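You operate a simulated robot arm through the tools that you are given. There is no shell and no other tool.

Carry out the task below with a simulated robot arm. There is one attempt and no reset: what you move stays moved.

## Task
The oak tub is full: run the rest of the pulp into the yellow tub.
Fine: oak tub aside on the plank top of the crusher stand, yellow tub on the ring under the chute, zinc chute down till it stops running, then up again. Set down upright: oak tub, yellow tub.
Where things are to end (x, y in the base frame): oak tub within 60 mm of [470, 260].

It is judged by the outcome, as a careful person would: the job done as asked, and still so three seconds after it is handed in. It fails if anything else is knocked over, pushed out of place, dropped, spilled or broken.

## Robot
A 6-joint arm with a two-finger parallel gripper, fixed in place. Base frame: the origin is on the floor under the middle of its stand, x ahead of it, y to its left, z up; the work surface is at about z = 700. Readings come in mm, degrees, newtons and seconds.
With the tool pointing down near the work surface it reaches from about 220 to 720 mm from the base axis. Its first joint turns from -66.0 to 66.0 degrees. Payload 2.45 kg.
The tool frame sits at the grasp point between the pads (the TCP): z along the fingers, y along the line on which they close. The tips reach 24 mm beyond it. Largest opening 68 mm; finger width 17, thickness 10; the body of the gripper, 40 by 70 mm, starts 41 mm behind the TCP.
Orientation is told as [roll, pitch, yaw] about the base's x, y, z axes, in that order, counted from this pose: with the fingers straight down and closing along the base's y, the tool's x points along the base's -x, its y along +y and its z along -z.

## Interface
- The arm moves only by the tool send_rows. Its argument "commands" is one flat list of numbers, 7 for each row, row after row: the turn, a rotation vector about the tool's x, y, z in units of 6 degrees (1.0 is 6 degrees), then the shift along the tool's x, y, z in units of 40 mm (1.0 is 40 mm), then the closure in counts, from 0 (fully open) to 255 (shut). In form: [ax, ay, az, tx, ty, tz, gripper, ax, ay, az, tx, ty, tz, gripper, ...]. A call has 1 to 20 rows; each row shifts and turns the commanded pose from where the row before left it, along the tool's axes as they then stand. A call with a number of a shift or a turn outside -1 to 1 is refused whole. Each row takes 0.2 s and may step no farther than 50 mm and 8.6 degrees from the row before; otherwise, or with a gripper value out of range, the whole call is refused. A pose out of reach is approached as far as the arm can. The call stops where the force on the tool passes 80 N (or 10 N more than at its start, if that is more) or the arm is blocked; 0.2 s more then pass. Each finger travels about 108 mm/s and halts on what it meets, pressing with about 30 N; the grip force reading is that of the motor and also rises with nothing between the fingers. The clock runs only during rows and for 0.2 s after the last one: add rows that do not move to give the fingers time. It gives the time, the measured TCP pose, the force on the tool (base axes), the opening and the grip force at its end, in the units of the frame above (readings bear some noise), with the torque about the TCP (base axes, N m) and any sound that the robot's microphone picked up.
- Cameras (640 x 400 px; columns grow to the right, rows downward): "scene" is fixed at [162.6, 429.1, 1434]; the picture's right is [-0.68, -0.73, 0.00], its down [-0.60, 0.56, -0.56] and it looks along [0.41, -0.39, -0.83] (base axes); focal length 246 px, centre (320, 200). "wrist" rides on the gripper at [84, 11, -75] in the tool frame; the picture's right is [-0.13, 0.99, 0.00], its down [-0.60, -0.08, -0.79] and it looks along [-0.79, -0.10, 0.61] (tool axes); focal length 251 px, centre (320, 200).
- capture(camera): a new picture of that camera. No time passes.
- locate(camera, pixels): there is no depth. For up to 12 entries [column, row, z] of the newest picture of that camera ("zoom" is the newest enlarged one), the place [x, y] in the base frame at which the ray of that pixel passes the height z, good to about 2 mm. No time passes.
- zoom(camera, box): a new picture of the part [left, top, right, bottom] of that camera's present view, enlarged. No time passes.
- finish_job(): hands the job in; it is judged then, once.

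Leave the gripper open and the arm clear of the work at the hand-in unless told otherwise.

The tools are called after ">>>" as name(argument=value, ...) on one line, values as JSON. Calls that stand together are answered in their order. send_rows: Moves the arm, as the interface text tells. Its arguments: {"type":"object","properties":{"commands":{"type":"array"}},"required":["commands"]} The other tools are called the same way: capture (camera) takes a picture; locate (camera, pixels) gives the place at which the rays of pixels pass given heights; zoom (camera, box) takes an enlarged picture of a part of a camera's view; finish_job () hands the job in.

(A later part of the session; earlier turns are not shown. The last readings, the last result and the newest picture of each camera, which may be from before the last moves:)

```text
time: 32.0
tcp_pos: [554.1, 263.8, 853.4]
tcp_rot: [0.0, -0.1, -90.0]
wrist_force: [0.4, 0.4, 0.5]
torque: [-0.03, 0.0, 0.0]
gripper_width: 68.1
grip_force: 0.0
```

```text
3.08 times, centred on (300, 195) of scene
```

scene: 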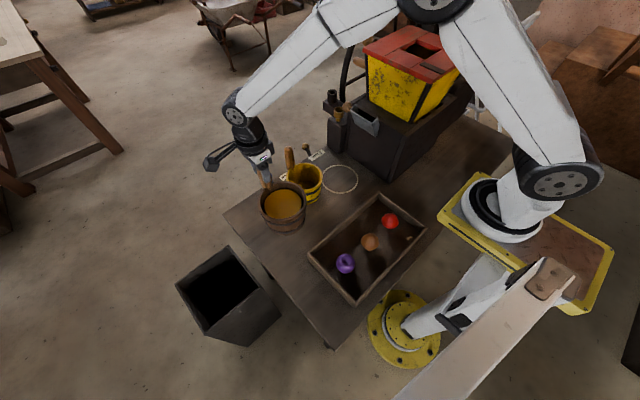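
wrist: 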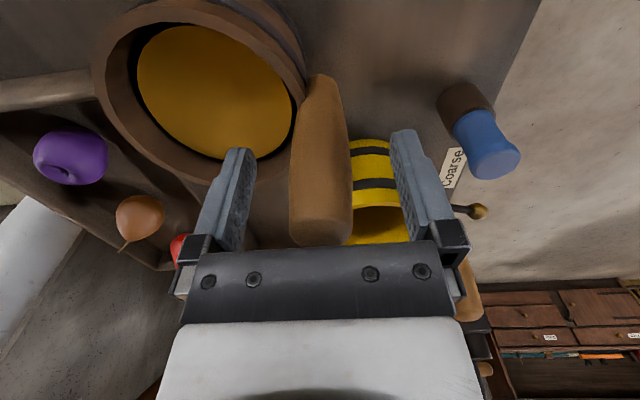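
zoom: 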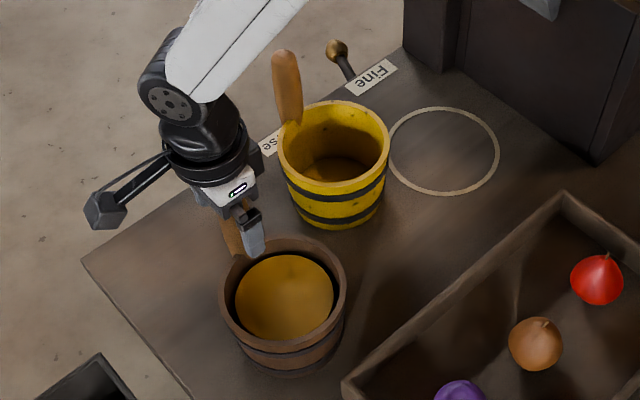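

The oak tub stands free at about (484,263). I raise straight up by 90 mm, then move above the yellow handle at about (657,105).

>>> send_rows(commands=[0, 0, 0, 0, 0, -0.4, 0, 0, 0, 0, 0, 0, -0.6, 0, 0, 0, 0, 0, 0, -0.6, 0, 0, 0, 0, 0, 0, -0.6, 0, 0, 0, 0, -0.66, 0.43, 0, 0, 0, 0, 0, -0.66, 0.43, 0, 0, 0, 0, 0, -0.66, 0.43, 0, 0, 0, 0, 0, -0.66, 0.43, 0, 0, 0, 0, 0, -0.66, 0.43, 0, 0, 0, 0, 0, -0.66, 0.43, 0, 0, 0, 0, 0, 0, 0, 0, 0])

>>> capture(camera="wrist")

>>> zoom(camera="scene", box=[220, 110, 380, 240])

>>> zoom(camera="wrist", box=[200, 0, 500, 180])

```text
time: 34.4
tcp_pos: [656.1, 104.3, 940.5]
tcp_rot: [0.0, -0.1, -90.0]
wrist_force: [-1.1, -0.8, -0.5]
torque: [-0.01, -0.03, 0.03]
gripper_width: 67.8
grip_force: 0.0
```

```text
taken
```

wrist: 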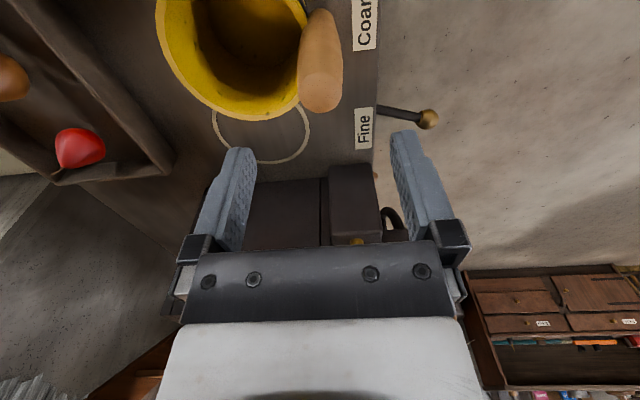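

```text
3.08 times, centred on (300, 175) of scene
```

zoom: 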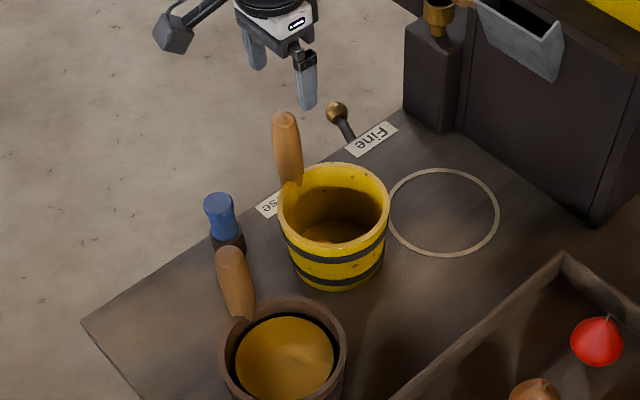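

```text
2.13 times, centred on (350, 90) of wrist
```

zoom: 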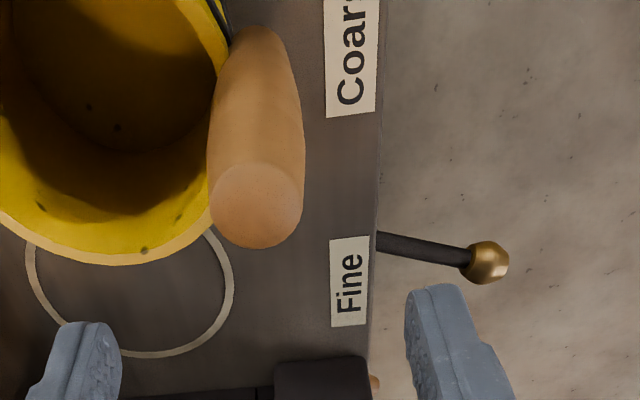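

Both labels "Coarse" and "Fine" are now visible; the lever rod leaves the edge at the "Fine" label. I triangulate the lever to know its setting, and the yellow handle position.

>>> locate(camera="zoom", pixels=[[487, 262, 680], [487, 262, 700], [487, 262, 720], [487, 262, 740], [380, 242, 700], [380, 242, 680], [349, 280, 700], [350, 40, 700], [330, 238, 700], [350, 117, 700], [256, 205, 880], [240, 110, 840]])

>>> locate(camera="scene", pixels=[[305.5, 145.8, 680], [305.5, 145.8, 700], [305.5, 145.8, 720], [305.5, 145.8, 740], [310.4, 155, 700], [310.4, 155, 680], [320.6, 154.5, 700]])

```text
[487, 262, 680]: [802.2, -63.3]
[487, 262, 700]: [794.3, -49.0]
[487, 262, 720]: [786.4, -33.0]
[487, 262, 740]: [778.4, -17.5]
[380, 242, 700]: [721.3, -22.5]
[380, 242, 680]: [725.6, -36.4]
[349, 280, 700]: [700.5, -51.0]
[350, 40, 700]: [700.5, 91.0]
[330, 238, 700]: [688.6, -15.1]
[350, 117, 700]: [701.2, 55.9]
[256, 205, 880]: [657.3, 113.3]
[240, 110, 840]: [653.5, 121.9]
```

```text
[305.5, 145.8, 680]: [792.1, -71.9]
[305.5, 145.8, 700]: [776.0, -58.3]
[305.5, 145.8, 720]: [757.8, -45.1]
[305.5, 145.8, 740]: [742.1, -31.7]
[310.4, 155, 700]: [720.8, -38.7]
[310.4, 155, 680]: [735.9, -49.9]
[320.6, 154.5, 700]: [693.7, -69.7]
```

The lever crosses the edge at about y=-40 and its knob is near (812,-83,655): it points at "Fine", so it already stands as wanted and I leave it. The yellow handle is at x≈656.5, y≈110; I lower to z≈905 with y≈110 and check.

>>> send_rows(commands=[0, 0, 0, 0.08, 0, 0.45, 0, 0, 0, 0, 0.08, 0, 0.45, 0, 0, 0, 0, 0, 0, 0, 0])

>>> capture(camera="wrist")

>>> zoom(camera="wrist", box=[200, 60, 440, 210])

>>> zoom(camera="scene", box=[240, 110, 340, 210])

```text
time: 35.2
tcp_pos: [657.5, 111.0, 903.1]
tcp_rot: [0.0, -0.1, -90.0]
wrist_force: [0.1, 0.3, 0.1]
torque: [0.03, -0.03, 0.01]
gripper_width: 67.8
grip_force: 0.2
```

```text
taken
```

wrist: 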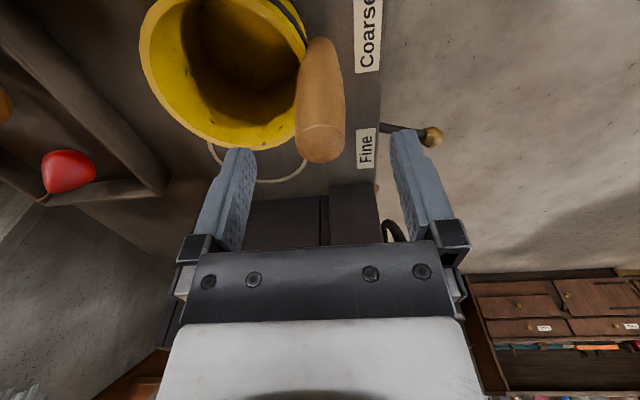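

```text
2.67 times, centred on (320, 135) of wrist
```

zoom: 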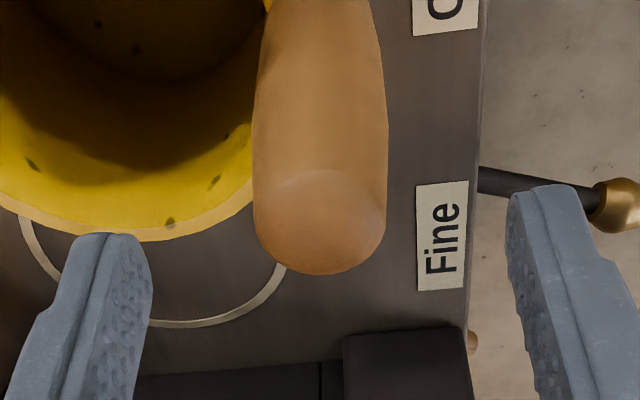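

```text
4.00 times, centred on (290, 160) of scene
```

zoom: 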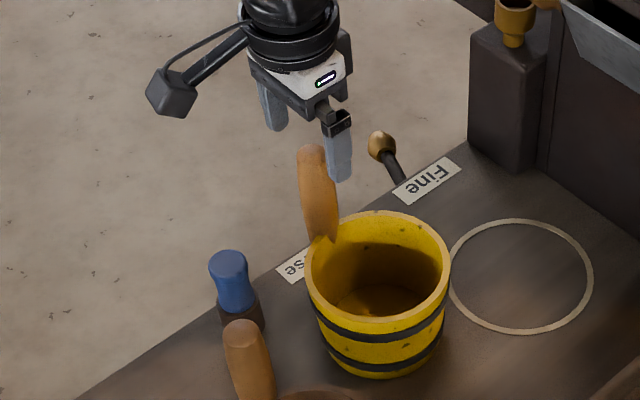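

The handle is centred in x; it sits ≈4 mm further in +y. I lower to z≈852 with y≈115.

>>> send_rows(commands=[0, 0, 0, 0.05, 0, 0.64, 0, 0, 0, 0, 0.05, 0, 0.64, 0, 0, 0, 0, 0, 0, 0, 0])

>>> capture(camera="wrist")

```text
time: 36.0
tcp_pos: [659.3, 115.5, 851.2]
tcp_rot: [0.0, 0.0, -90.0]
wrist_force: [0.0, 0.3, 0.1]
torque: [0.06, 0.01, 0.02]
gripper_width: 68.0
grip_force: 0.1
```

```text
taken
```

wrist: 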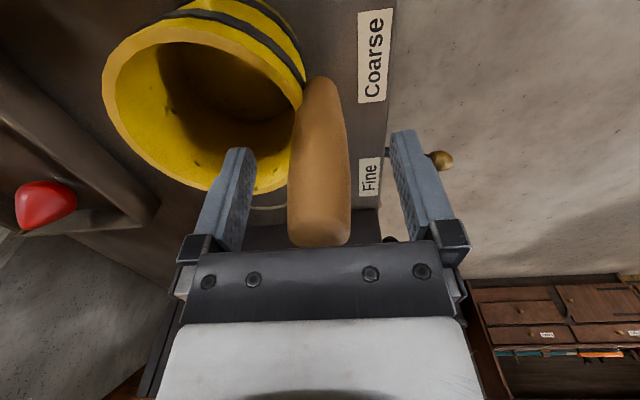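

The handle is between the pads. I close and hold.

>>> send_rows(commands=[0, 0, 0, 0, 0, 0, 120, 0, 0, 0, 0, 0, 0, 255, 0, 0, 0, 0, 0, 0, 255, 0, 0, 0, 0, 0, 0, 255])

>>> send_rows(commands=[0, 0, 0, 0, 0, -0.05, 255, 0, 0, 0, 0, 0, -0.1, 255, 0, 0, 0, 0, 0, -0.15, 255, 0, 0, 0, 0, 0, -0.1, 255, 0, 0, 0, 0, 0, 0, 255])

>>> capture(camera="wrist")

>>> zoom(camera="scene", box=[220, 110, 380, 240])

```text
time: 37.0
tcp_pos: [657.7, 115.0, 851.5]
tcp_rot: [-0.1, 0.1, -90.0]
wrist_force: [-1.1, -0.3, -0.3]
torque: [-0.02, 0.1, -0.04]
gripper_width: 30.4
grip_force: 29.9
```

```text
time: 38.2
tcp_pos: [657.6, 115.8, 867.3]
tcp_rot: [0.0, 0.0, -90.1]
wrist_force: [0.5, 0.2, -3.5]
torque: [0.03, -0.21, -0.03]
gripper_width: 30.4
grip_force: 29.7
```

```text
taken
```

wrist: 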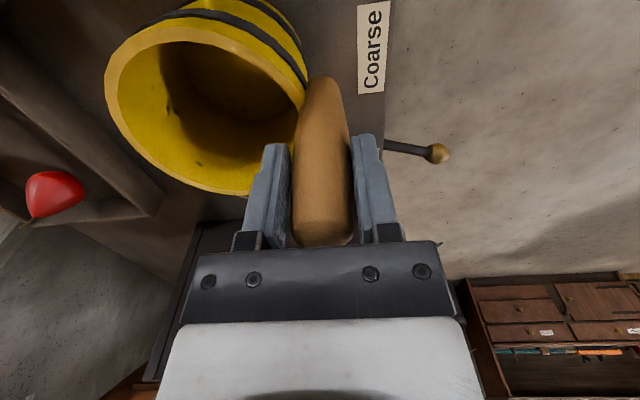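

```text
3.08 times, centred on (300, 175) of scene
```

zoom: 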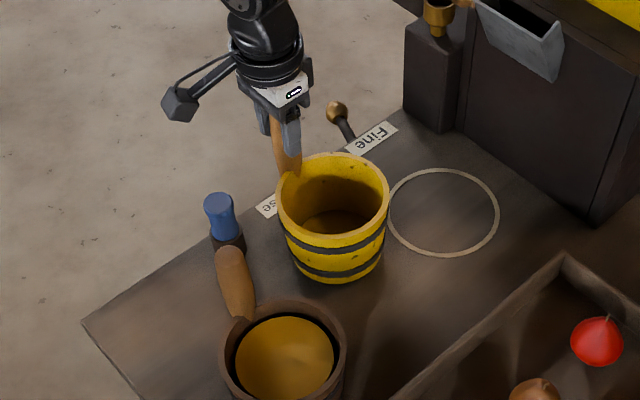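

Lifted cleanly (−3.5 N). I zoom to measure the tub's centre relative to the tool so that I can centre it on the ring.

>>> zoom(camera="wrist", box=[80, 0, 340, 210])

```text
1.90 times, centred on (210, 105) of wrist
```

zoom: 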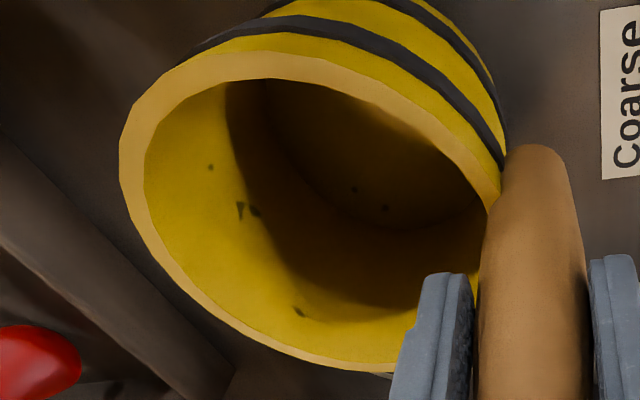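

I locate several outer rim points at rim height ≈811 (tub lifted ≈16 mm).

>>> locate(camera="zoom", pixels=[[120, 150, 811], [180, 70, 811], [260, 50, 811], [340, 65, 811], [430, 115, 811], [500, 190, 811], [200, 295, 811], [270, 340, 811], [390, 371, 811], [140, 220, 811]])

```text
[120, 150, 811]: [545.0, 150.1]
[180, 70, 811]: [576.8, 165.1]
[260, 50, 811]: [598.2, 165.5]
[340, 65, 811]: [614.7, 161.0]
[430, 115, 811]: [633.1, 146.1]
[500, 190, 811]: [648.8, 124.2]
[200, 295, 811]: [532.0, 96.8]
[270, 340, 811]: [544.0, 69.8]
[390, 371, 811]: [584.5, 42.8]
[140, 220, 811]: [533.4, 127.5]
```

The yellow tub's centre is ≈(-67.5,-9.5) mm from the TCP. Now the ring is fully visible in the scene picture; I locate its edges for the centre.

>>> zoom(camera="scene", box=[310, 150, 374, 206])

```text
7.14 times, centred on (342, 178) of scene
```

zoom: 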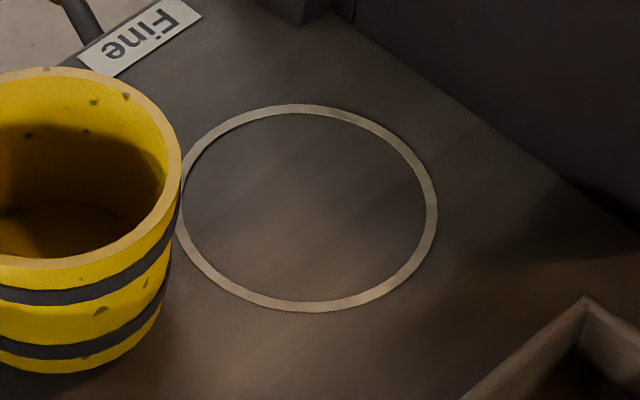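

>>> locate(camera="zoom", pixels=[[177, 220, 700], [437, 205, 700], [290, 105, 700], [320, 312, 700], [405, 145, 700], [215, 280, 700], [215, 135, 700], [405, 275, 700]])

>>> send_rows(commands=[0, 0, 0, 0, 0, -0.15, 255, 0, 0, 0, 0, 0, -0.3, 255, 0, 0, 0, 0, 0, -0.3, 255, 0, 0, 0, 0, 0, -0.3, 255, 0, 0, 0, 0, 0, -0.15, 255, 0, 0, 0, 0, 0, 0, 255])

```text
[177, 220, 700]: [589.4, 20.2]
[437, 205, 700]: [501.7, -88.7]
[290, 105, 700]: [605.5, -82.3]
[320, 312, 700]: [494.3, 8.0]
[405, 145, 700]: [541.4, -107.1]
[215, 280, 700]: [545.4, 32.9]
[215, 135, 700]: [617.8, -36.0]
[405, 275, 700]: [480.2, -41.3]
```

```text
time: 39.6
tcp_pos: [656.6, 115.3, 916.4]
tcp_rot: [-0.1, 0.0, -90.0]
wrist_force: [-0.1, -0.1, -4.0]
torque: [0.03, -0.22, -0.01]
gripper_width: 30.3
grip_force: 29.5
```

Ring centre ≈(548.5,-37), radius ≈70. The tub is lifted 65 mm. I now turn it gently in place to yaw 0 so the handle will point to +y, away from the chute and its knob.

>>> send_rows(commands=[0, 0, -0.3, 0, 0, 0, 255, 0, 0, -0.6, 0, 0, 0, 255, 0, 0, -0.9, 0, 0, 0, 255, 0, 0, -1, 0, 0, 0, 255, 0, 0, -1, 0, 0, 0, 255, 0, 0, -1, 0, 0, 0, 255, 0, 0, -1, 0, 0, 0, 255, 0, 0, -1, 0, 0, 0, 255, 0, 0, -1, 0, 0, 0, 255, 0, 0, -1, 0, 0, 0, 255, 0, 0, -1, 0, 0, 0, 255, 0, 0, -1, 0, 0, 0, 255, 0, 0, -1, 0, 0, 0, 255, 0, 0, -1, 0, 0, 0, 255, 0, 0, -0.9, 0, 0, 0, 255, 0, 0, -0.6, 0, 0, 0, 255, 0, 0, -0.4, 0, 0, 0, 255, 0, 0, -0.3, 0, 0, 0, 255])

>>> capture(camera="wrist")

>>> capture(camera="scene")

```text
time: 43.4
tcp_pos: [657.3, 116.7, 917.3]
tcp_rot: [0.0, 0.0, 0.0]
wrist_force: [-0.1, 0.3, -3.5]
torque: [0.2, 0.04, -0.02]
gripper_width: 30.3
grip_force: 30.4
```

```text
taken
```

wrist: 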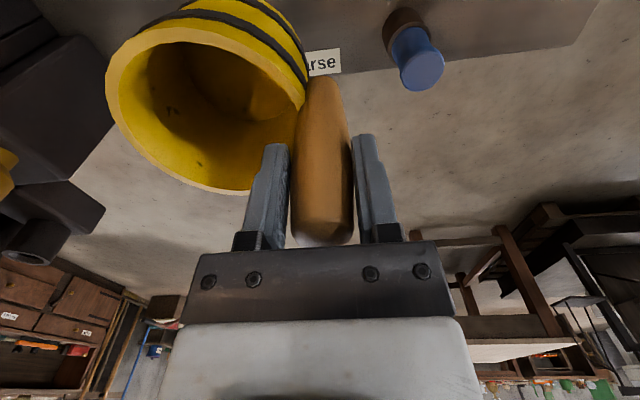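

```text
taken
```

scene: 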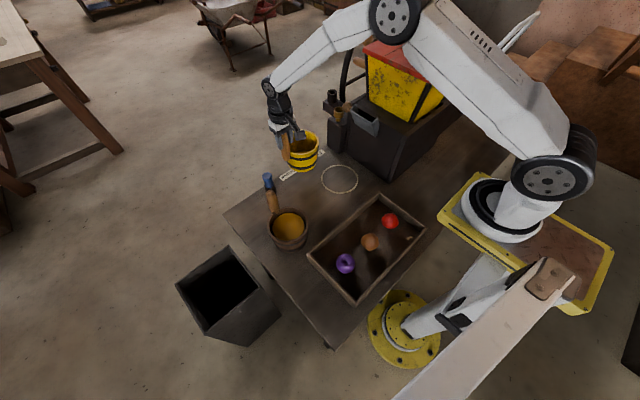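

The tub hangs upright with the handle now toward +y. I carry it over the ring: shift by about (-118,-85) mm.

>>> send_rows(commands=[0, 0, 0, 0.118, -0.085, 0, 255, 0, 0, 0, 0.237, -0.17, 0, 255, 0, 0, 0, 0.355, -0.256, 0, 255, 0, 0, 0, 0.355, -0.256, 0, 255, 0, 0, 0, 0.355, -0.256, 0, 255, 0, 0, 0, 0.355, -0.256, 0, 255, 0, 0, 0, 0.355, -0.256, 0, 255, 0, 0, 0, 0.355, -0.256, 0, 255, 0, 0, 0, 0.296, -0.213, 0, 255, 0, 0, 0, 0.178, -0.128, 0, 255, 0, 0, 0, 0, 0, 0, 255])

>>> capture(camera="wrist")

>>> zoom(camera="scene", box=[270, 90, 430, 220])

>>> zoom(camera="wrist", box=[80, 0, 340, 210])

```text
time: 45.8
tcp_pos: [539.8, 30.5, 918.2]
tcp_rot: [0.0, 0.0, 0.0]
wrist_force: [-0.1, -0.4, -3.5]
torque: [0.22, 0.07, -0.01]
gripper_width: 30.2
grip_force: 29.9
```

```text
taken
```

wrist: 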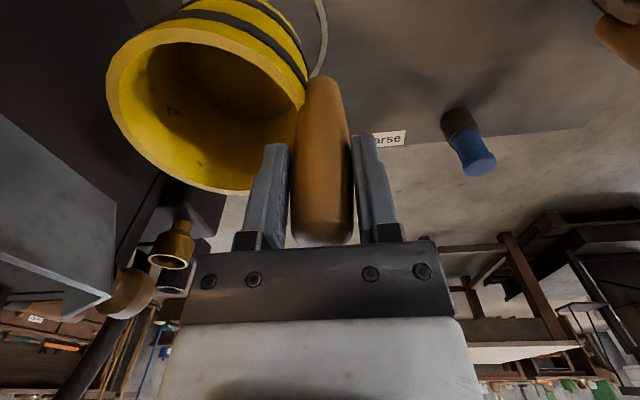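

```text
3.08 times, centred on (350, 155) of scene
```

zoom: 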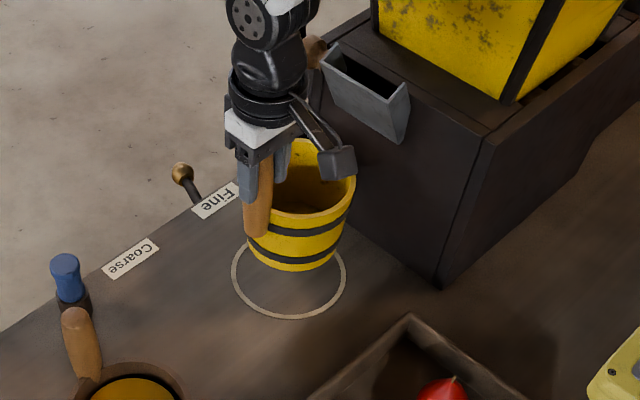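

```text
1.90 times, centred on (210, 105) of wrist
```

zoom: 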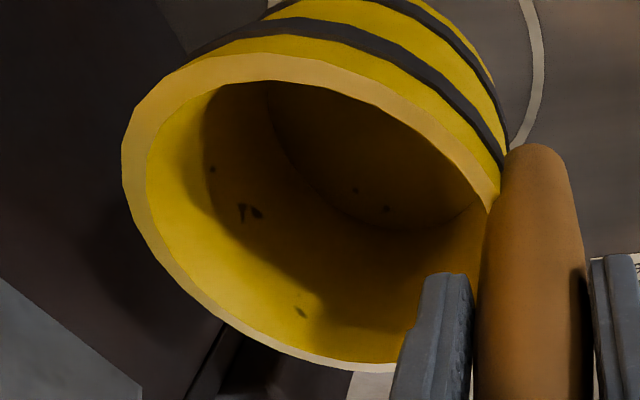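

The tub is above the ring. I lower by ≈60 mm and then in small steps.

>>> send_rows(commands=[0, 0, 0, 0, 0, 0.1, 255, 0, 0, 0, 0, 0, 0.2, 255, 0, 0, 0, 0, 0, 0.3, 255, 0, 0, 0, 0, 0, 0.3, 255, 0, 0, 0, 0, 0, 0.3, 255, 0, 0, 0, 0, 0, 0.2, 255, 0, 0, 0, 0, 0, 0.1, 255, 0, 0, 0, 0, 0, 0, 255])

>>> zoom(camera="scene", box=[300, 130, 380, 206])

>>> capture(camera="wrist")

```text
time: 47.6
tcp_pos: [539.3, 30.3, 855.5]
tcp_rot: [-0.1, 0.1, 0.0]
wrist_force: [0.0, -0.4, -2.9]
torque: [0.21, 0.06, 0.03]
gripper_width: 30.3
grip_force: 30.9
```

```text
5.26 times, centred on (340, 168) of scene
```

zoom: 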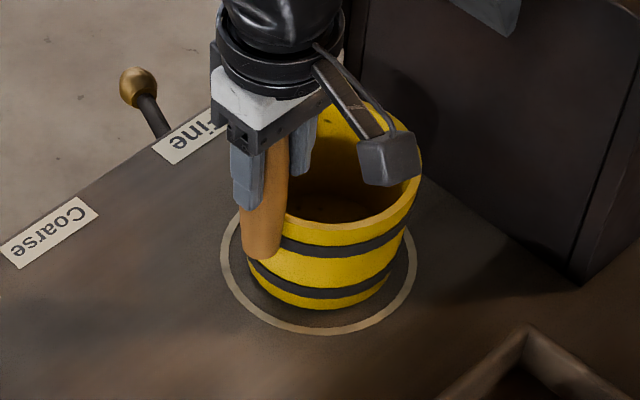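

```text
taken
```

wrist: 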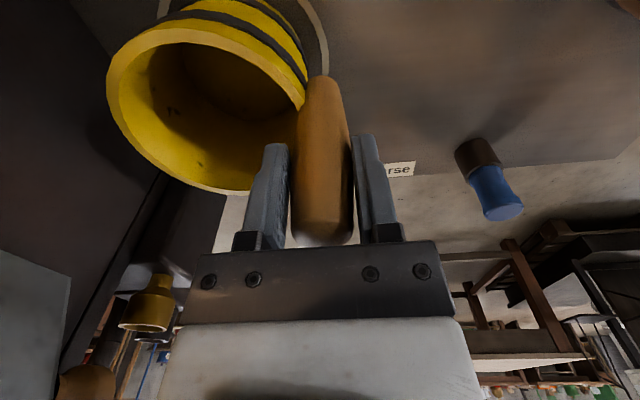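

Well centred on the ring. I lower in ≈1 mm steps until contact.

>>> send_rows(commands=[0, 0, 0, 0, 0, 0.03, 255, 0, 0, 0, 0, 0, 0.025, 255, 0, 0, 0, 0, 0, 0.025, 255, 0, 0, 0, 0, 0, 0, 255])

```text
time: 48.6
tcp_pos: [539.7, 30.7, 852.0]
tcp_rot: [0.0, 0.1, 0.0]
wrist_force: [0.0, 0.1, -3.2]
torque: [0.22, 0.01, 0.05]
gripper_width: 30.5
grip_force: 29.9
```

>>> send_rows(commands=[0, 0, 0, 0, 0, 0.02, 255, 0, 0, 0, 0, 0, 0.015, 255, 0, 0, 0, 0, 0, 0, 255])

```text
time: 49.4
tcp_pos: [540.0, 31.9, 851.8]
tcp_rot: [0.0, -0.2, 0.0]
wrist_force: [-3.8, 0.3, 17.4]
torque: [-0.43, 0.64, -0.14]
gripper_width: 30.5
grip_force: 29.4
```

Contact (+17 N). I back off slightly (≈1.2 mm) and open slowly.

>>> send_rows(commands=[0, 0, 0, 0, 0, -0.02, 255, 0, 0, 0, 0, 0, -0.01, 255, 0, 0, 0, 0, 0, 0, 255])

>>> send_rows(commands=[0, 0, 0, 0, 0, 0, 130, 0, 0, 0, 0, 0, 0, 110, 0, 0, 0, 0, 0, 0, 60, 0, 0, 0, 0, 0, 0, 0, 0, 0, 0, 0, 0, 0, 0])

>>> capture(camera="wrist")

>>> zoom(camera="scene", box=[300, 130, 380, 206])

```text
time: 50.2
tcp_pos: [537.6, 31.4, 852.2]
tcp_rot: [0.0, 0.1, -0.1]
wrist_force: [0.6, -0.5, -2.5]
torque: [0.09, -0.13, 0.07]
gripper_width: 30.2
grip_force: 29.9
```

```text
time: 51.4
tcp_pos: [539.1, 31.2, 853.6]
tcp_rot: [0.0, 0.0, -0.1]
wrist_force: [1.1, 0.2, -0.1]
torque: [0.06, 0.0, -0.02]
gripper_width: 67.9
grip_force: 0.0
```

```text
taken
```

wrist: 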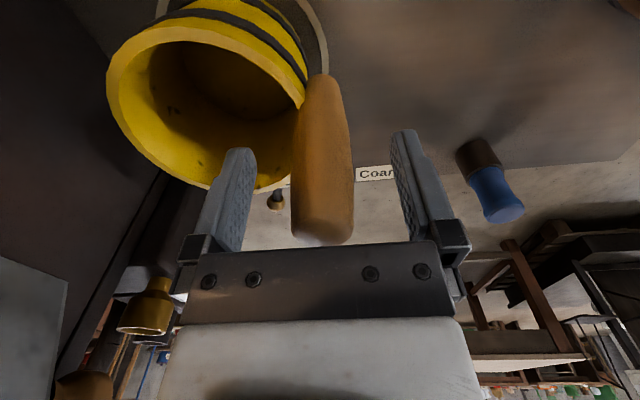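

```text
5.26 times, centred on (340, 168) of scene
```

zoom: 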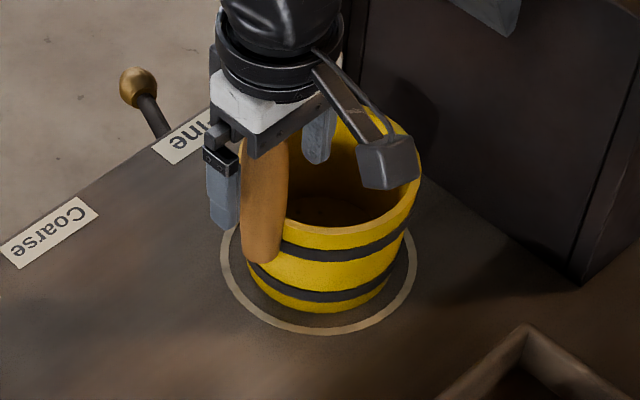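

The yellow tub stands free on the ring. I raise straight up by ≈110 mm and look at the whole.

>>> send_rows(commands=[0, 0, 0, 0, 0, -0.3, 0, 0, 0, 0, 0, 0, -0.6, 0, 0, 0, 0, 0, 0, -0.6, 0, 0, 0, 0, 0, 0, -0.6, 0, 0, 0, 0, 0, 0, -0.6, 0, 0, 0, 0, 0, 0, 0, 0])

>>> capture(camera="wrist")

>>> capture(camera="scene")

>>> zoom(camera="scene", box=[230, 130, 390, 260])

>>> zoom(camera="scene", box=[320, 80, 420, 150])

```text
time: 52.8
tcp_pos: [538.3, 30.8, 961.0]
tcp_rot: [-0.1, 0.0, 0.0]
wrist_force: [-0.4, 0.2, -0.7]
torque: [0.01, -0.01, -0.02]
gripper_width: 68.0
grip_force: 0.1
```

```text
taken
```

wrist: 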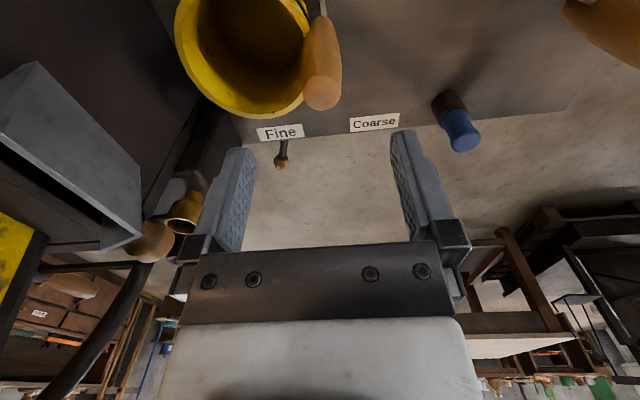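

```text
taken
```

scene: 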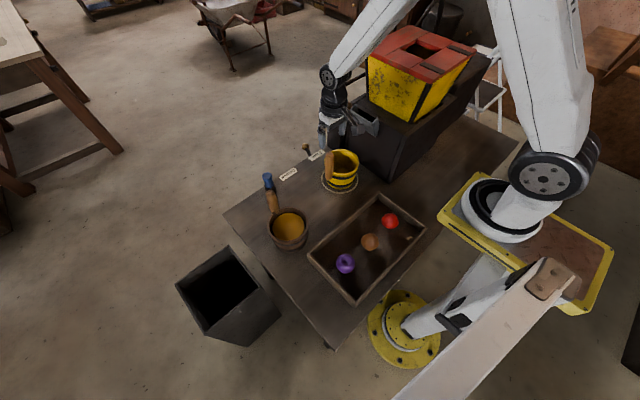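

```text
3.08 times, centred on (310, 195) of scene
```

zoom: 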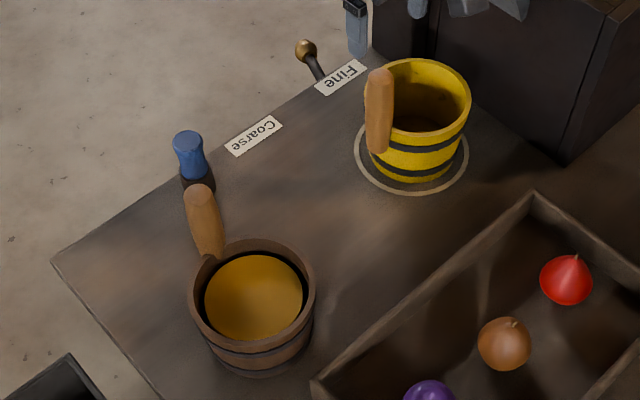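

```text
5.71 times, centred on (370, 115) of scene
```

zoom: 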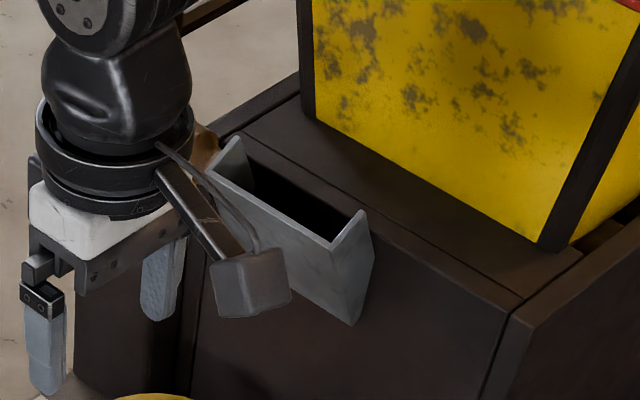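

Both tubs stand upright and the lever points at "Fine". Now I measure the crusher body near the chute: its top corner (scene ≈(403,136)) and front edge.

>>> locate(camera="scene", pixels=[[403.3, 135.7, 860], [403.3, 135.7, 880], [403.3, 135.7, 900], [403.3, 135.7, 920], [403.3, 135.7, 940], [389, 181.5, 700], [385, 124.5, 900], [385, 124.5, 920], [385, 124.5, 940]])

>>> send_rows(commands=[0, 0, 1, 0, 0, -0.3, 0, 0, 0, 1, 0, 0, -0.3, 0, 0, 0, 1, 0, 0, -0.3, 0, 0, 0, 1, 0, 0, 0, 0, 0, 0, 1, 0, 0, 0, 0, 0, 0, 1, 0, 0, 0, 0, 0, 0, 1, 0, 0, 0, 0, 0, 0, 1, 0, 0, 0, 0, 0, 0, 1, 0, 0, 0, 0, 0, 0, 1, 0, 0, 0, 0, 0, 0, 0, 0, 0, 0, 0])

>>> capture(camera="wrist")

>>> zoom(camera="wrist", box=[160, 80, 420, 240])

```text
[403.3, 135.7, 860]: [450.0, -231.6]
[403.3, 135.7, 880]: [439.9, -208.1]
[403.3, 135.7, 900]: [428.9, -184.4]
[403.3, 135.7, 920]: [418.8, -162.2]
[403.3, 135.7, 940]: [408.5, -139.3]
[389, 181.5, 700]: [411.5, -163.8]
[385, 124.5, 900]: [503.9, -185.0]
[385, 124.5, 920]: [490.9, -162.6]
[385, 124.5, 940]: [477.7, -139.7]
```

```text
time: 55.2
tcp_pos: [538.0, 32.0, 997.8]
tcp_rot: [0.0, 0.0, -60.1]
wrist_force: [0.2, -0.4, 0.3]
torque: [0.0, -0.02, 0.02]
gripper_width: 68.0
grip_force: 0.2
```

```text
taken
```

wrist: 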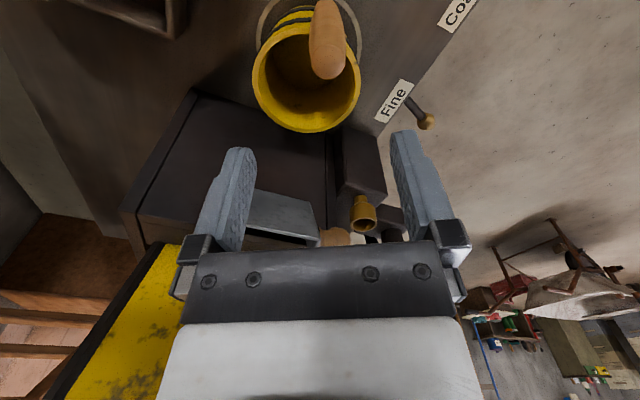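

```text
2.46 times, centred on (290, 160) of wrist
```

zoom: 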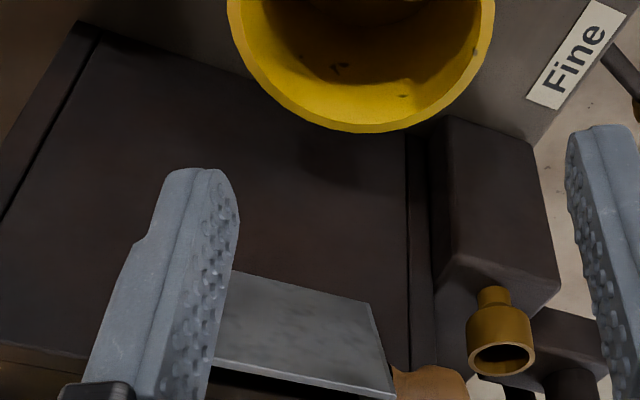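

Crusher top is at z≈920, face y≈-160, so the knob (z≈937) rises above the body. I check the hopper's front edge and the post with the brass cup for clearance.

>>> locate(camera="scene", pixels=[[410, 122.5, 920], [432.5, 84, 1050], [432.5, 84, 1100], [432.5, 84, 1150], [363, 45, 1050], [363, 45, 1100], [363, 45, 1150], [371, 92, 920]])

>>> locate(camera="zoom", pixels=[[440, 118, 700], [535, 148, 700], [445, 258, 830], [445, 258, 850], [560, 285, 830], [560, 285, 850], [500, 355, 900], [500, 355, 880], [430, 380, 937], [372, 300, 880], [392, 395, 945]])

>>> zoom(camera="scene", box=[340, 10, 500, 140])

```text
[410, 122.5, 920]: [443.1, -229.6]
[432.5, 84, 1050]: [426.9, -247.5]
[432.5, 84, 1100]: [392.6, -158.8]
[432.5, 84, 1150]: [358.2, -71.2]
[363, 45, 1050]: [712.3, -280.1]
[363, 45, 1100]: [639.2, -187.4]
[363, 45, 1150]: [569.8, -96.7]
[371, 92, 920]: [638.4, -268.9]
```

```text
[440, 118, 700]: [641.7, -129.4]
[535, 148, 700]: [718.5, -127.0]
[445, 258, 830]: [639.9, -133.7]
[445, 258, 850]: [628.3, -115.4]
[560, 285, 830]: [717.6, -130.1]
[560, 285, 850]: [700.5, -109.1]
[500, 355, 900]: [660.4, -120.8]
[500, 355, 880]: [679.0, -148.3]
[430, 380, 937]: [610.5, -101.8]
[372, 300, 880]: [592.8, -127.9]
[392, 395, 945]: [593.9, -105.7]
```

```text
3.08 times, centred on (420, 75) of scene
```

zoom: 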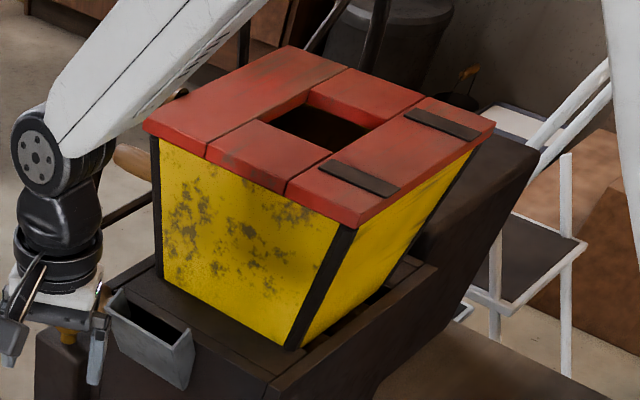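

The post's front is at y≈-129 (x 641–718, top ≈830), hopper lid front at y≈-215: enough room. I turn back to yaw 0, tilt the tool by 30° (roll -30, approaching from the +y side above), and move to a point ≈80 mm short of the knob.

>>> send_rows(commands=[0, 0, -1, 0, 0, 0, 0, 0, 0, -1, 0, 0, 0, 0, 0, 0, -1, 0, 0, 0, 0, 0, 0, -1, 0, 0, 0, 0, 0, 0, -1, 0, 0, 0, 0, 0, 0, -1, 0, 0, 0, 0, 0, 0, -1, 0, 0, 0, 0, 0, 0, -1, 0, 0, 0, 0, 0, 0, -1, 0, 0, 0, 0, 0, 0, -1, 0, 0, 0, 0, 1, 0, 0, 0, 0, 0, 0, 1, 0, 0, 0, 0, 0, 0, 1, 0, 0, 0, 0, 0, 0, 1, 0, 0, 0, 0, 0, 0, 1, 0, 0, 0, 0, 0, 0, 0, 0, 0, 0, 0, 0, 0])

>>> capture(camera="wrist")

>>> capture(camera="scene")

```text
time: 58.6
tcp_pos: [539.1, 30.8, 998.4]
tcp_rot: [-30.2, 0.0, 0.0]
wrist_force: [-0.3, 0.5, -0.6]
torque: [0.01, -0.05, 0.01]
gripper_width: 68.0
grip_force: 0.0
```

```text
taken
```

wrist: 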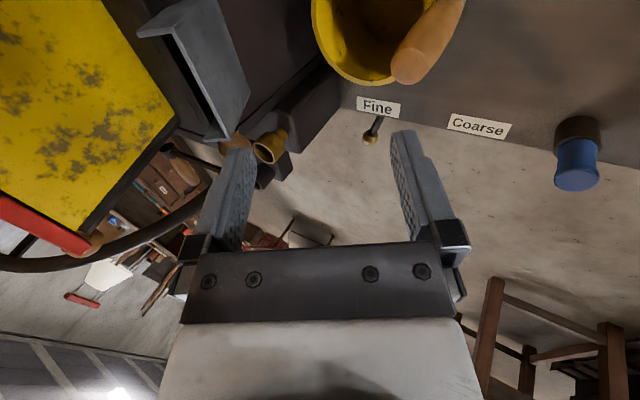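

```text
taken
```

scene: 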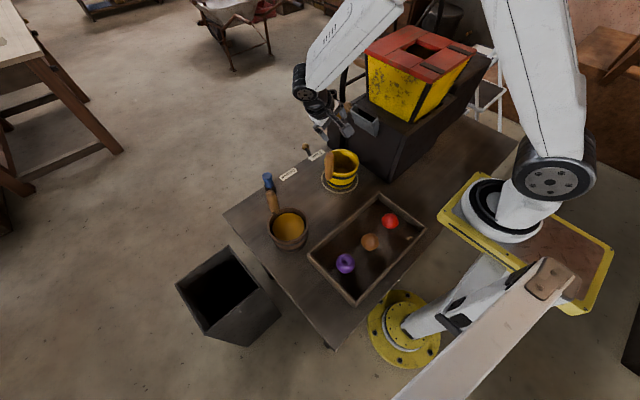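

The tilt is right: the wrist leans to +y. I move to about (625,-79,1009), 80 mm short of the knob.

>>> send_rows(commands=[0, 0, 0, -0.43, -0.508, 0.23, 0, 0, 0, 0, -0.43, -0.508, 0.23, 0, 0, 0, 0, -0.43, -0.508, 0.23, 0, 0, 0, 0, -0.43, -0.508, 0.23, 0, 0, 0, 0, -0.43, -0.508, 0.23, 0, 0, 0, 0, 0, 0, 0, 0])

>>> capture(camera="wrist")

>>> zoom(camera="wrist", box=[180, 0, 460, 200])

>>> zoom(camera="scene", box=[310, 70, 410, 150])

```text
time: 60.0
tcp_pos: [625.9, -79.0, 1009.3]
tcp_rot: [-29.9, 0.1, 0.0]
wrist_force: [-0.2, -0.2, 0.3]
torque: [-0.01, -0.03, -0.01]
gripper_width: 67.9
grip_force: 0.1
```

```text
taken
```

wrist: 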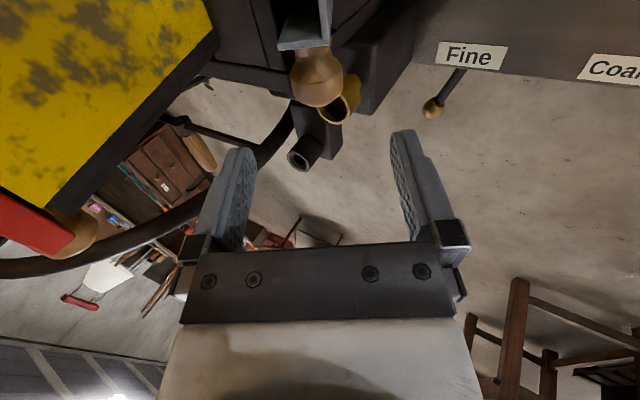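

```text
2.00 times, centred on (320, 100) of wrist
```

zoom: 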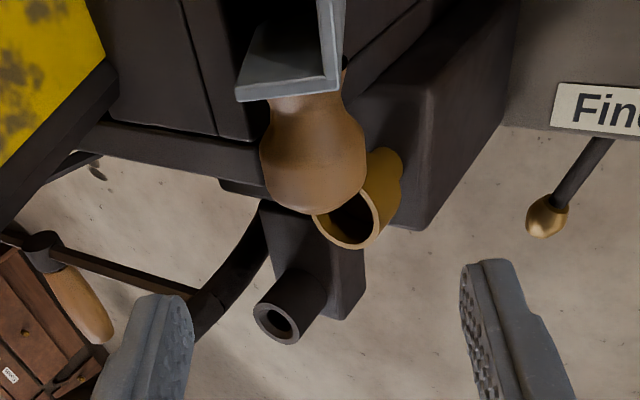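

```text
5.00 times, centred on (360, 110) of scene
```

zoom: 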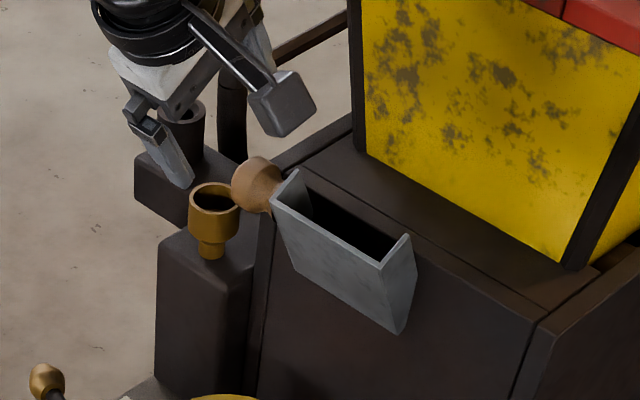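

I triangulate the knob again from both current pictures (wrist ≈(316.5,77.5), scene ≈(347.4,107)).

>>> locate(camera="wrist", pixels=[[316.5, 77.5, 925], [316.5, 77.5, 935], [316.5, 77.5, 945], [350, 105, 880], [350, 105, 890]])

>>> locate(camera="scene", pixels=[[347.4, 107, 925], [347.4, 107, 935], [347.4, 107, 945], [338.8, 109.5, 880], [338.8, 109.5, 890], [338.8, 109.5, 900]])

```text
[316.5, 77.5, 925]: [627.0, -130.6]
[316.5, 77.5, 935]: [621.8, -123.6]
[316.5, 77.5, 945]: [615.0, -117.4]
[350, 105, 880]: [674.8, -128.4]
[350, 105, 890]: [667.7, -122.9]
```

```text
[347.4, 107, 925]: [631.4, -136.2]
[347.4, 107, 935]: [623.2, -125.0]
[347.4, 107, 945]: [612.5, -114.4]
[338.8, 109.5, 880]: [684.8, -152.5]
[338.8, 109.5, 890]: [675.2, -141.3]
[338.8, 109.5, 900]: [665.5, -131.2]
```

Both agree: knob centre ≈(621,-122,938). I advance along the tool axis in two stages: first 45 mm.

>>> send_rows(commands=[0, 0, 0, 0.05, -0.02, 0.4, 0, 0, 0, 0, 0.05, -0.02, 0.4, 0, 0, 0, 0, 0, 0, 0.35, 0, 0, 0, 0, 0, 0, 0, 0])

>>> capture(camera="wrist")

>>> zoom(camera="scene", box=[310, 70, 410, 150])

```text
time: 61.0
tcp_pos: [621.1, -104.0, 969.5]
tcp_rot: [-30.0, 0.0, 0.0]
wrist_force: [-0.2, -0.4, -0.4]
torque: [0.02, -0.03, 0.02]
gripper_width: 67.9
grip_force: 0.0
```

```text
taken
```

wrist: 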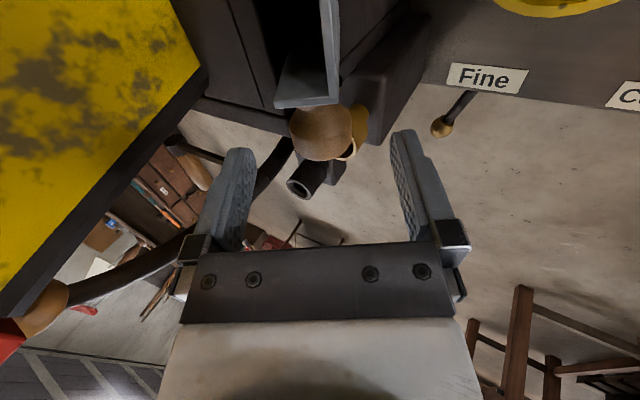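

```text
5.00 times, centred on (360, 110) of scene
```

zoom: 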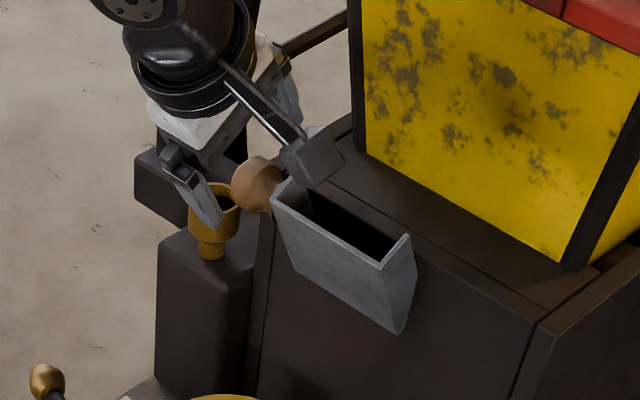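

The knob is centred between the fingers (≈(322,132)). I advance the last ≈33 mm.

>>> send_rows(commands=[0, 0, 0, 0, 0, 0.3, 0, 0, 0, 0, 0, 0, 0.3, 0, 0, 0, 0, 0, 0, 0.22, 0, 0, 0, 0, 0, 0, 0, 0])

>>> capture(camera="wrist")

>>> zoom(camera="scene", box=[310, 70, 410, 150])

```text
time: 62.0
tcp_pos: [622.3, -121.2, 942.5]
tcp_rot: [-30.1, 0.0, -0.1]
wrist_force: [-0.3, 0.0, -0.4]
torque: [-0.01, 0.03, 0.02]
gripper_width: 67.8
grip_force: 0.0
```

```text
taken
```

wrist: 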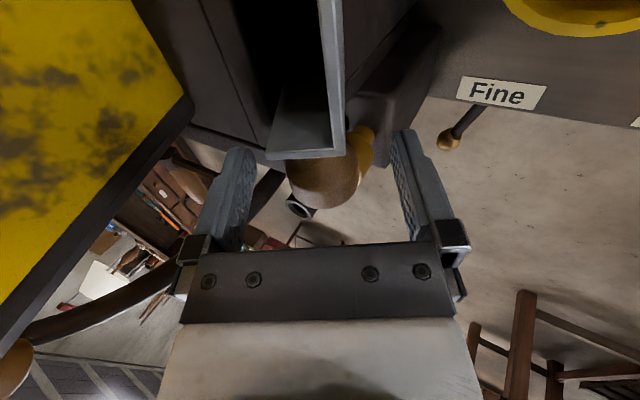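

```text
5.00 times, centred on (360, 110) of scene
```

zoom: 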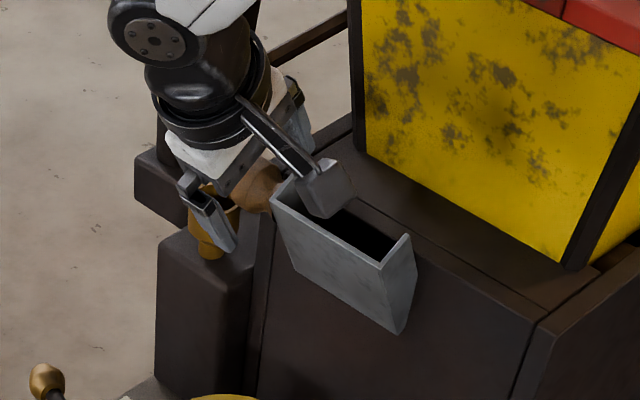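

The knob lies between the pads at ≈(322,180). I close on it, first partly, then with grip.

>>> send_rows(commands=[0, 0, 0, 0, 0, 0, 90, 0, 0, 0, 0, 0, 0, 120, 0, 0, 0, 0, 0, 0, 160, 0, 0, 0, 0, 0, 0, 255, 0, 0, 0, 0, 0, 0, 255])

>>> capture(camera="wrist")

>>> zoom(camera="scene", box=[310, 70, 410, 150])

```text
time: 63.2
tcp_pos: [621.1, -118.8, 941.7]
tcp_rot: [-29.8, 0.0, 0.1]
wrist_force: [-2.3, 3.6, 8.5]
torque: [0.08, 0.0, -0.05]
gripper_width: 32.6
grip_force: 45.0
```

```text
taken
```

wrist: 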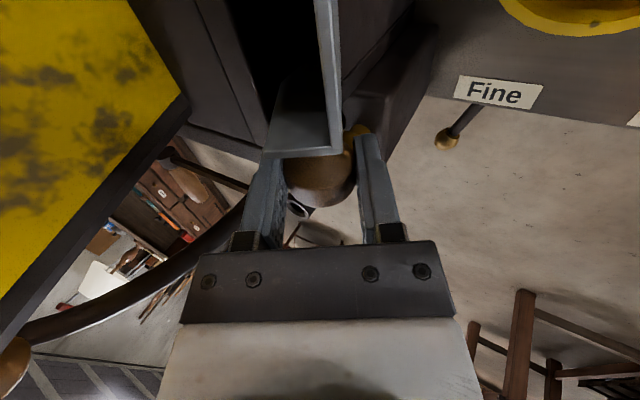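

```text
5.00 times, centred on (360, 110) of scene
```

zoom: 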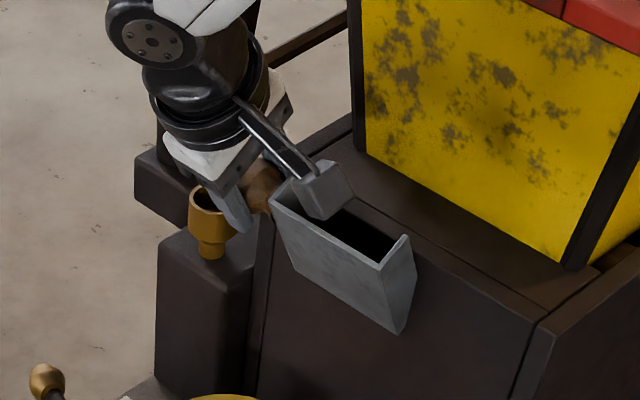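

The knob is held (32.6 mm). I start to draw the chute out and down along its arc (hinge guessed at y≈-142, z≈878): first ≈10°, watching force and sound.

>>> send_rows(commands=[0, 0, 0, 0, 0.07, -0.006, 255, 0, 0, 0, 0, 0.07, -0.006, 255, 0, 0, 0, 0, 0.07, -0.006, 255, 0, 0, 0, 0, 0.07, -0.006, 255])

>>> zoom(camera="scene", box=[310, 70, 410, 150])

```text
time: 64.2
tcp_pos: [621.6, -111.2, 936.6]
tcp_rot: [-30.0, 0.0, -0.1]
wrist_force: [-3.2, -10.9, 20.6]
torque: [-1.4, 0.16, -0.03]
gripper_width: 32.5
grip_force: 45.1
```

```text
5.00 times, centred on (360, 110) of scene
```

zoom: 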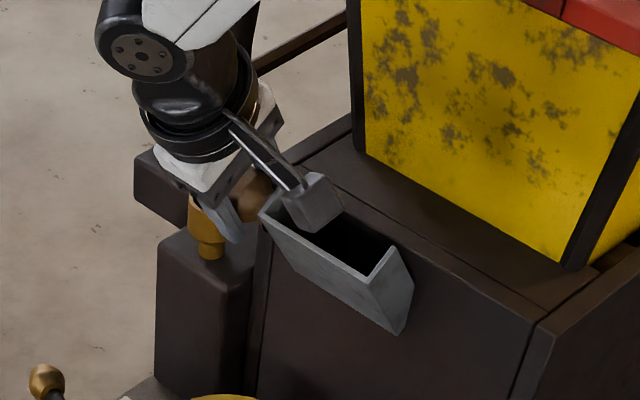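

The chute follows; the torque (−1.4 N m) is the knob rubbing in the tight pads. I loosen the fingers slightly to ≈35 mm so that the knob can turn, and look whether the chute stays.

>>> send_rows(commands=[0, 0, 0, 0, 0, 0, 124, 0, 0, 0, 0, 0, 0, 124])

>>> zoom(camera="scene", box=[310, 70, 410, 150])

>>> capture(camera="wrist")

```text
time: 64.8
tcp_pos: [620.1, -109.7, 935.9]
tcp_rot: [-29.9, 0.2, 0.0]
wrist_force: [-0.3, 1.9, -1.8]
torque: [0.0, 0.02, -0.02]
gripper_width: 35.8
grip_force: 0.1
```

```text
5.00 times, centred on (360, 110) of scene
```

zoom: 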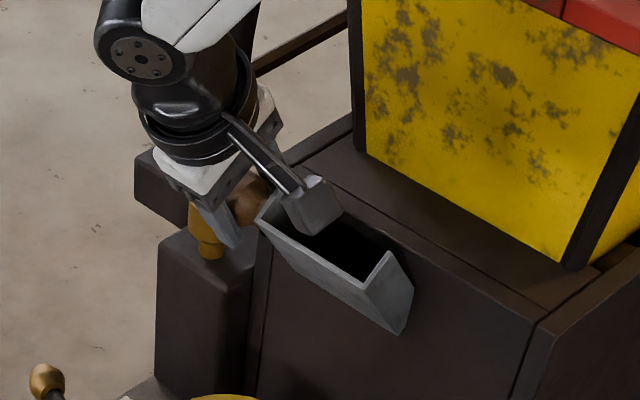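

```text
taken
```

wrist: 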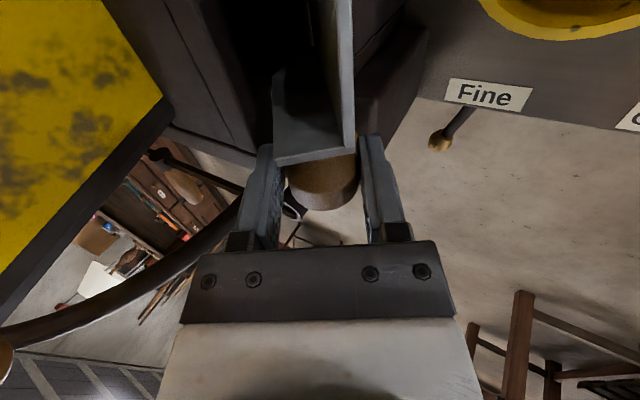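

Forces vanish and the chute stays put, so it holds by its own friction. I go on along the arc with the loose grip, another ≈20°.

>>> send_rows(commands=[0, 0, 0, 0, 0.143, 0.007, 124, 0, 0, 0, 0, 0.14, 0.017, 124, 0, 0, 0, 0, 0.138, 0.03, 124, 0, 0, 0, 0, 0.135, 0.044, 124])

>>> zoom(camera="scene", box=[310, 70, 410, 150])

>>> capture(camera="wrist")

```text
time: 65.8
tcp_pos: [620.9, -94.2, 921.6]
tcp_rot: [-30.0, 0.0, 0.1]
wrist_force: [-0.9, -0.3, 0.2]
torque: [-0.01, -0.02, 0.01]
gripper_width: 35.2
grip_force: 0.3
```

```text
5.00 times, centred on (360, 110) of scene
```

zoom: 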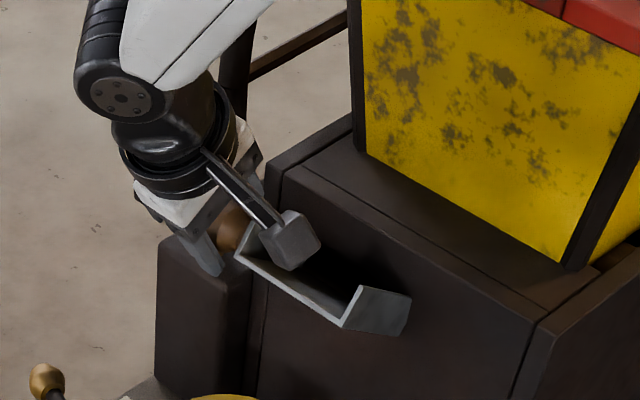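

```text
taken
```

wrist: 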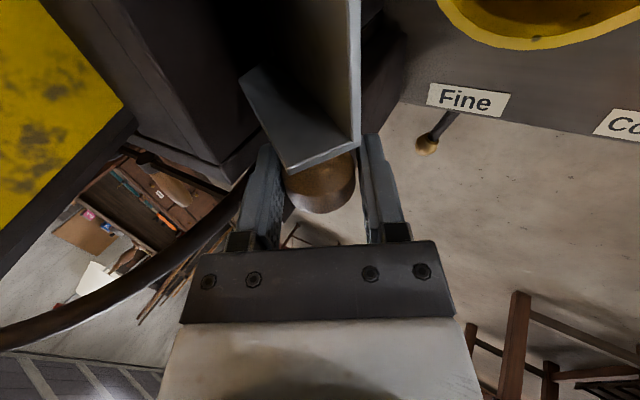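

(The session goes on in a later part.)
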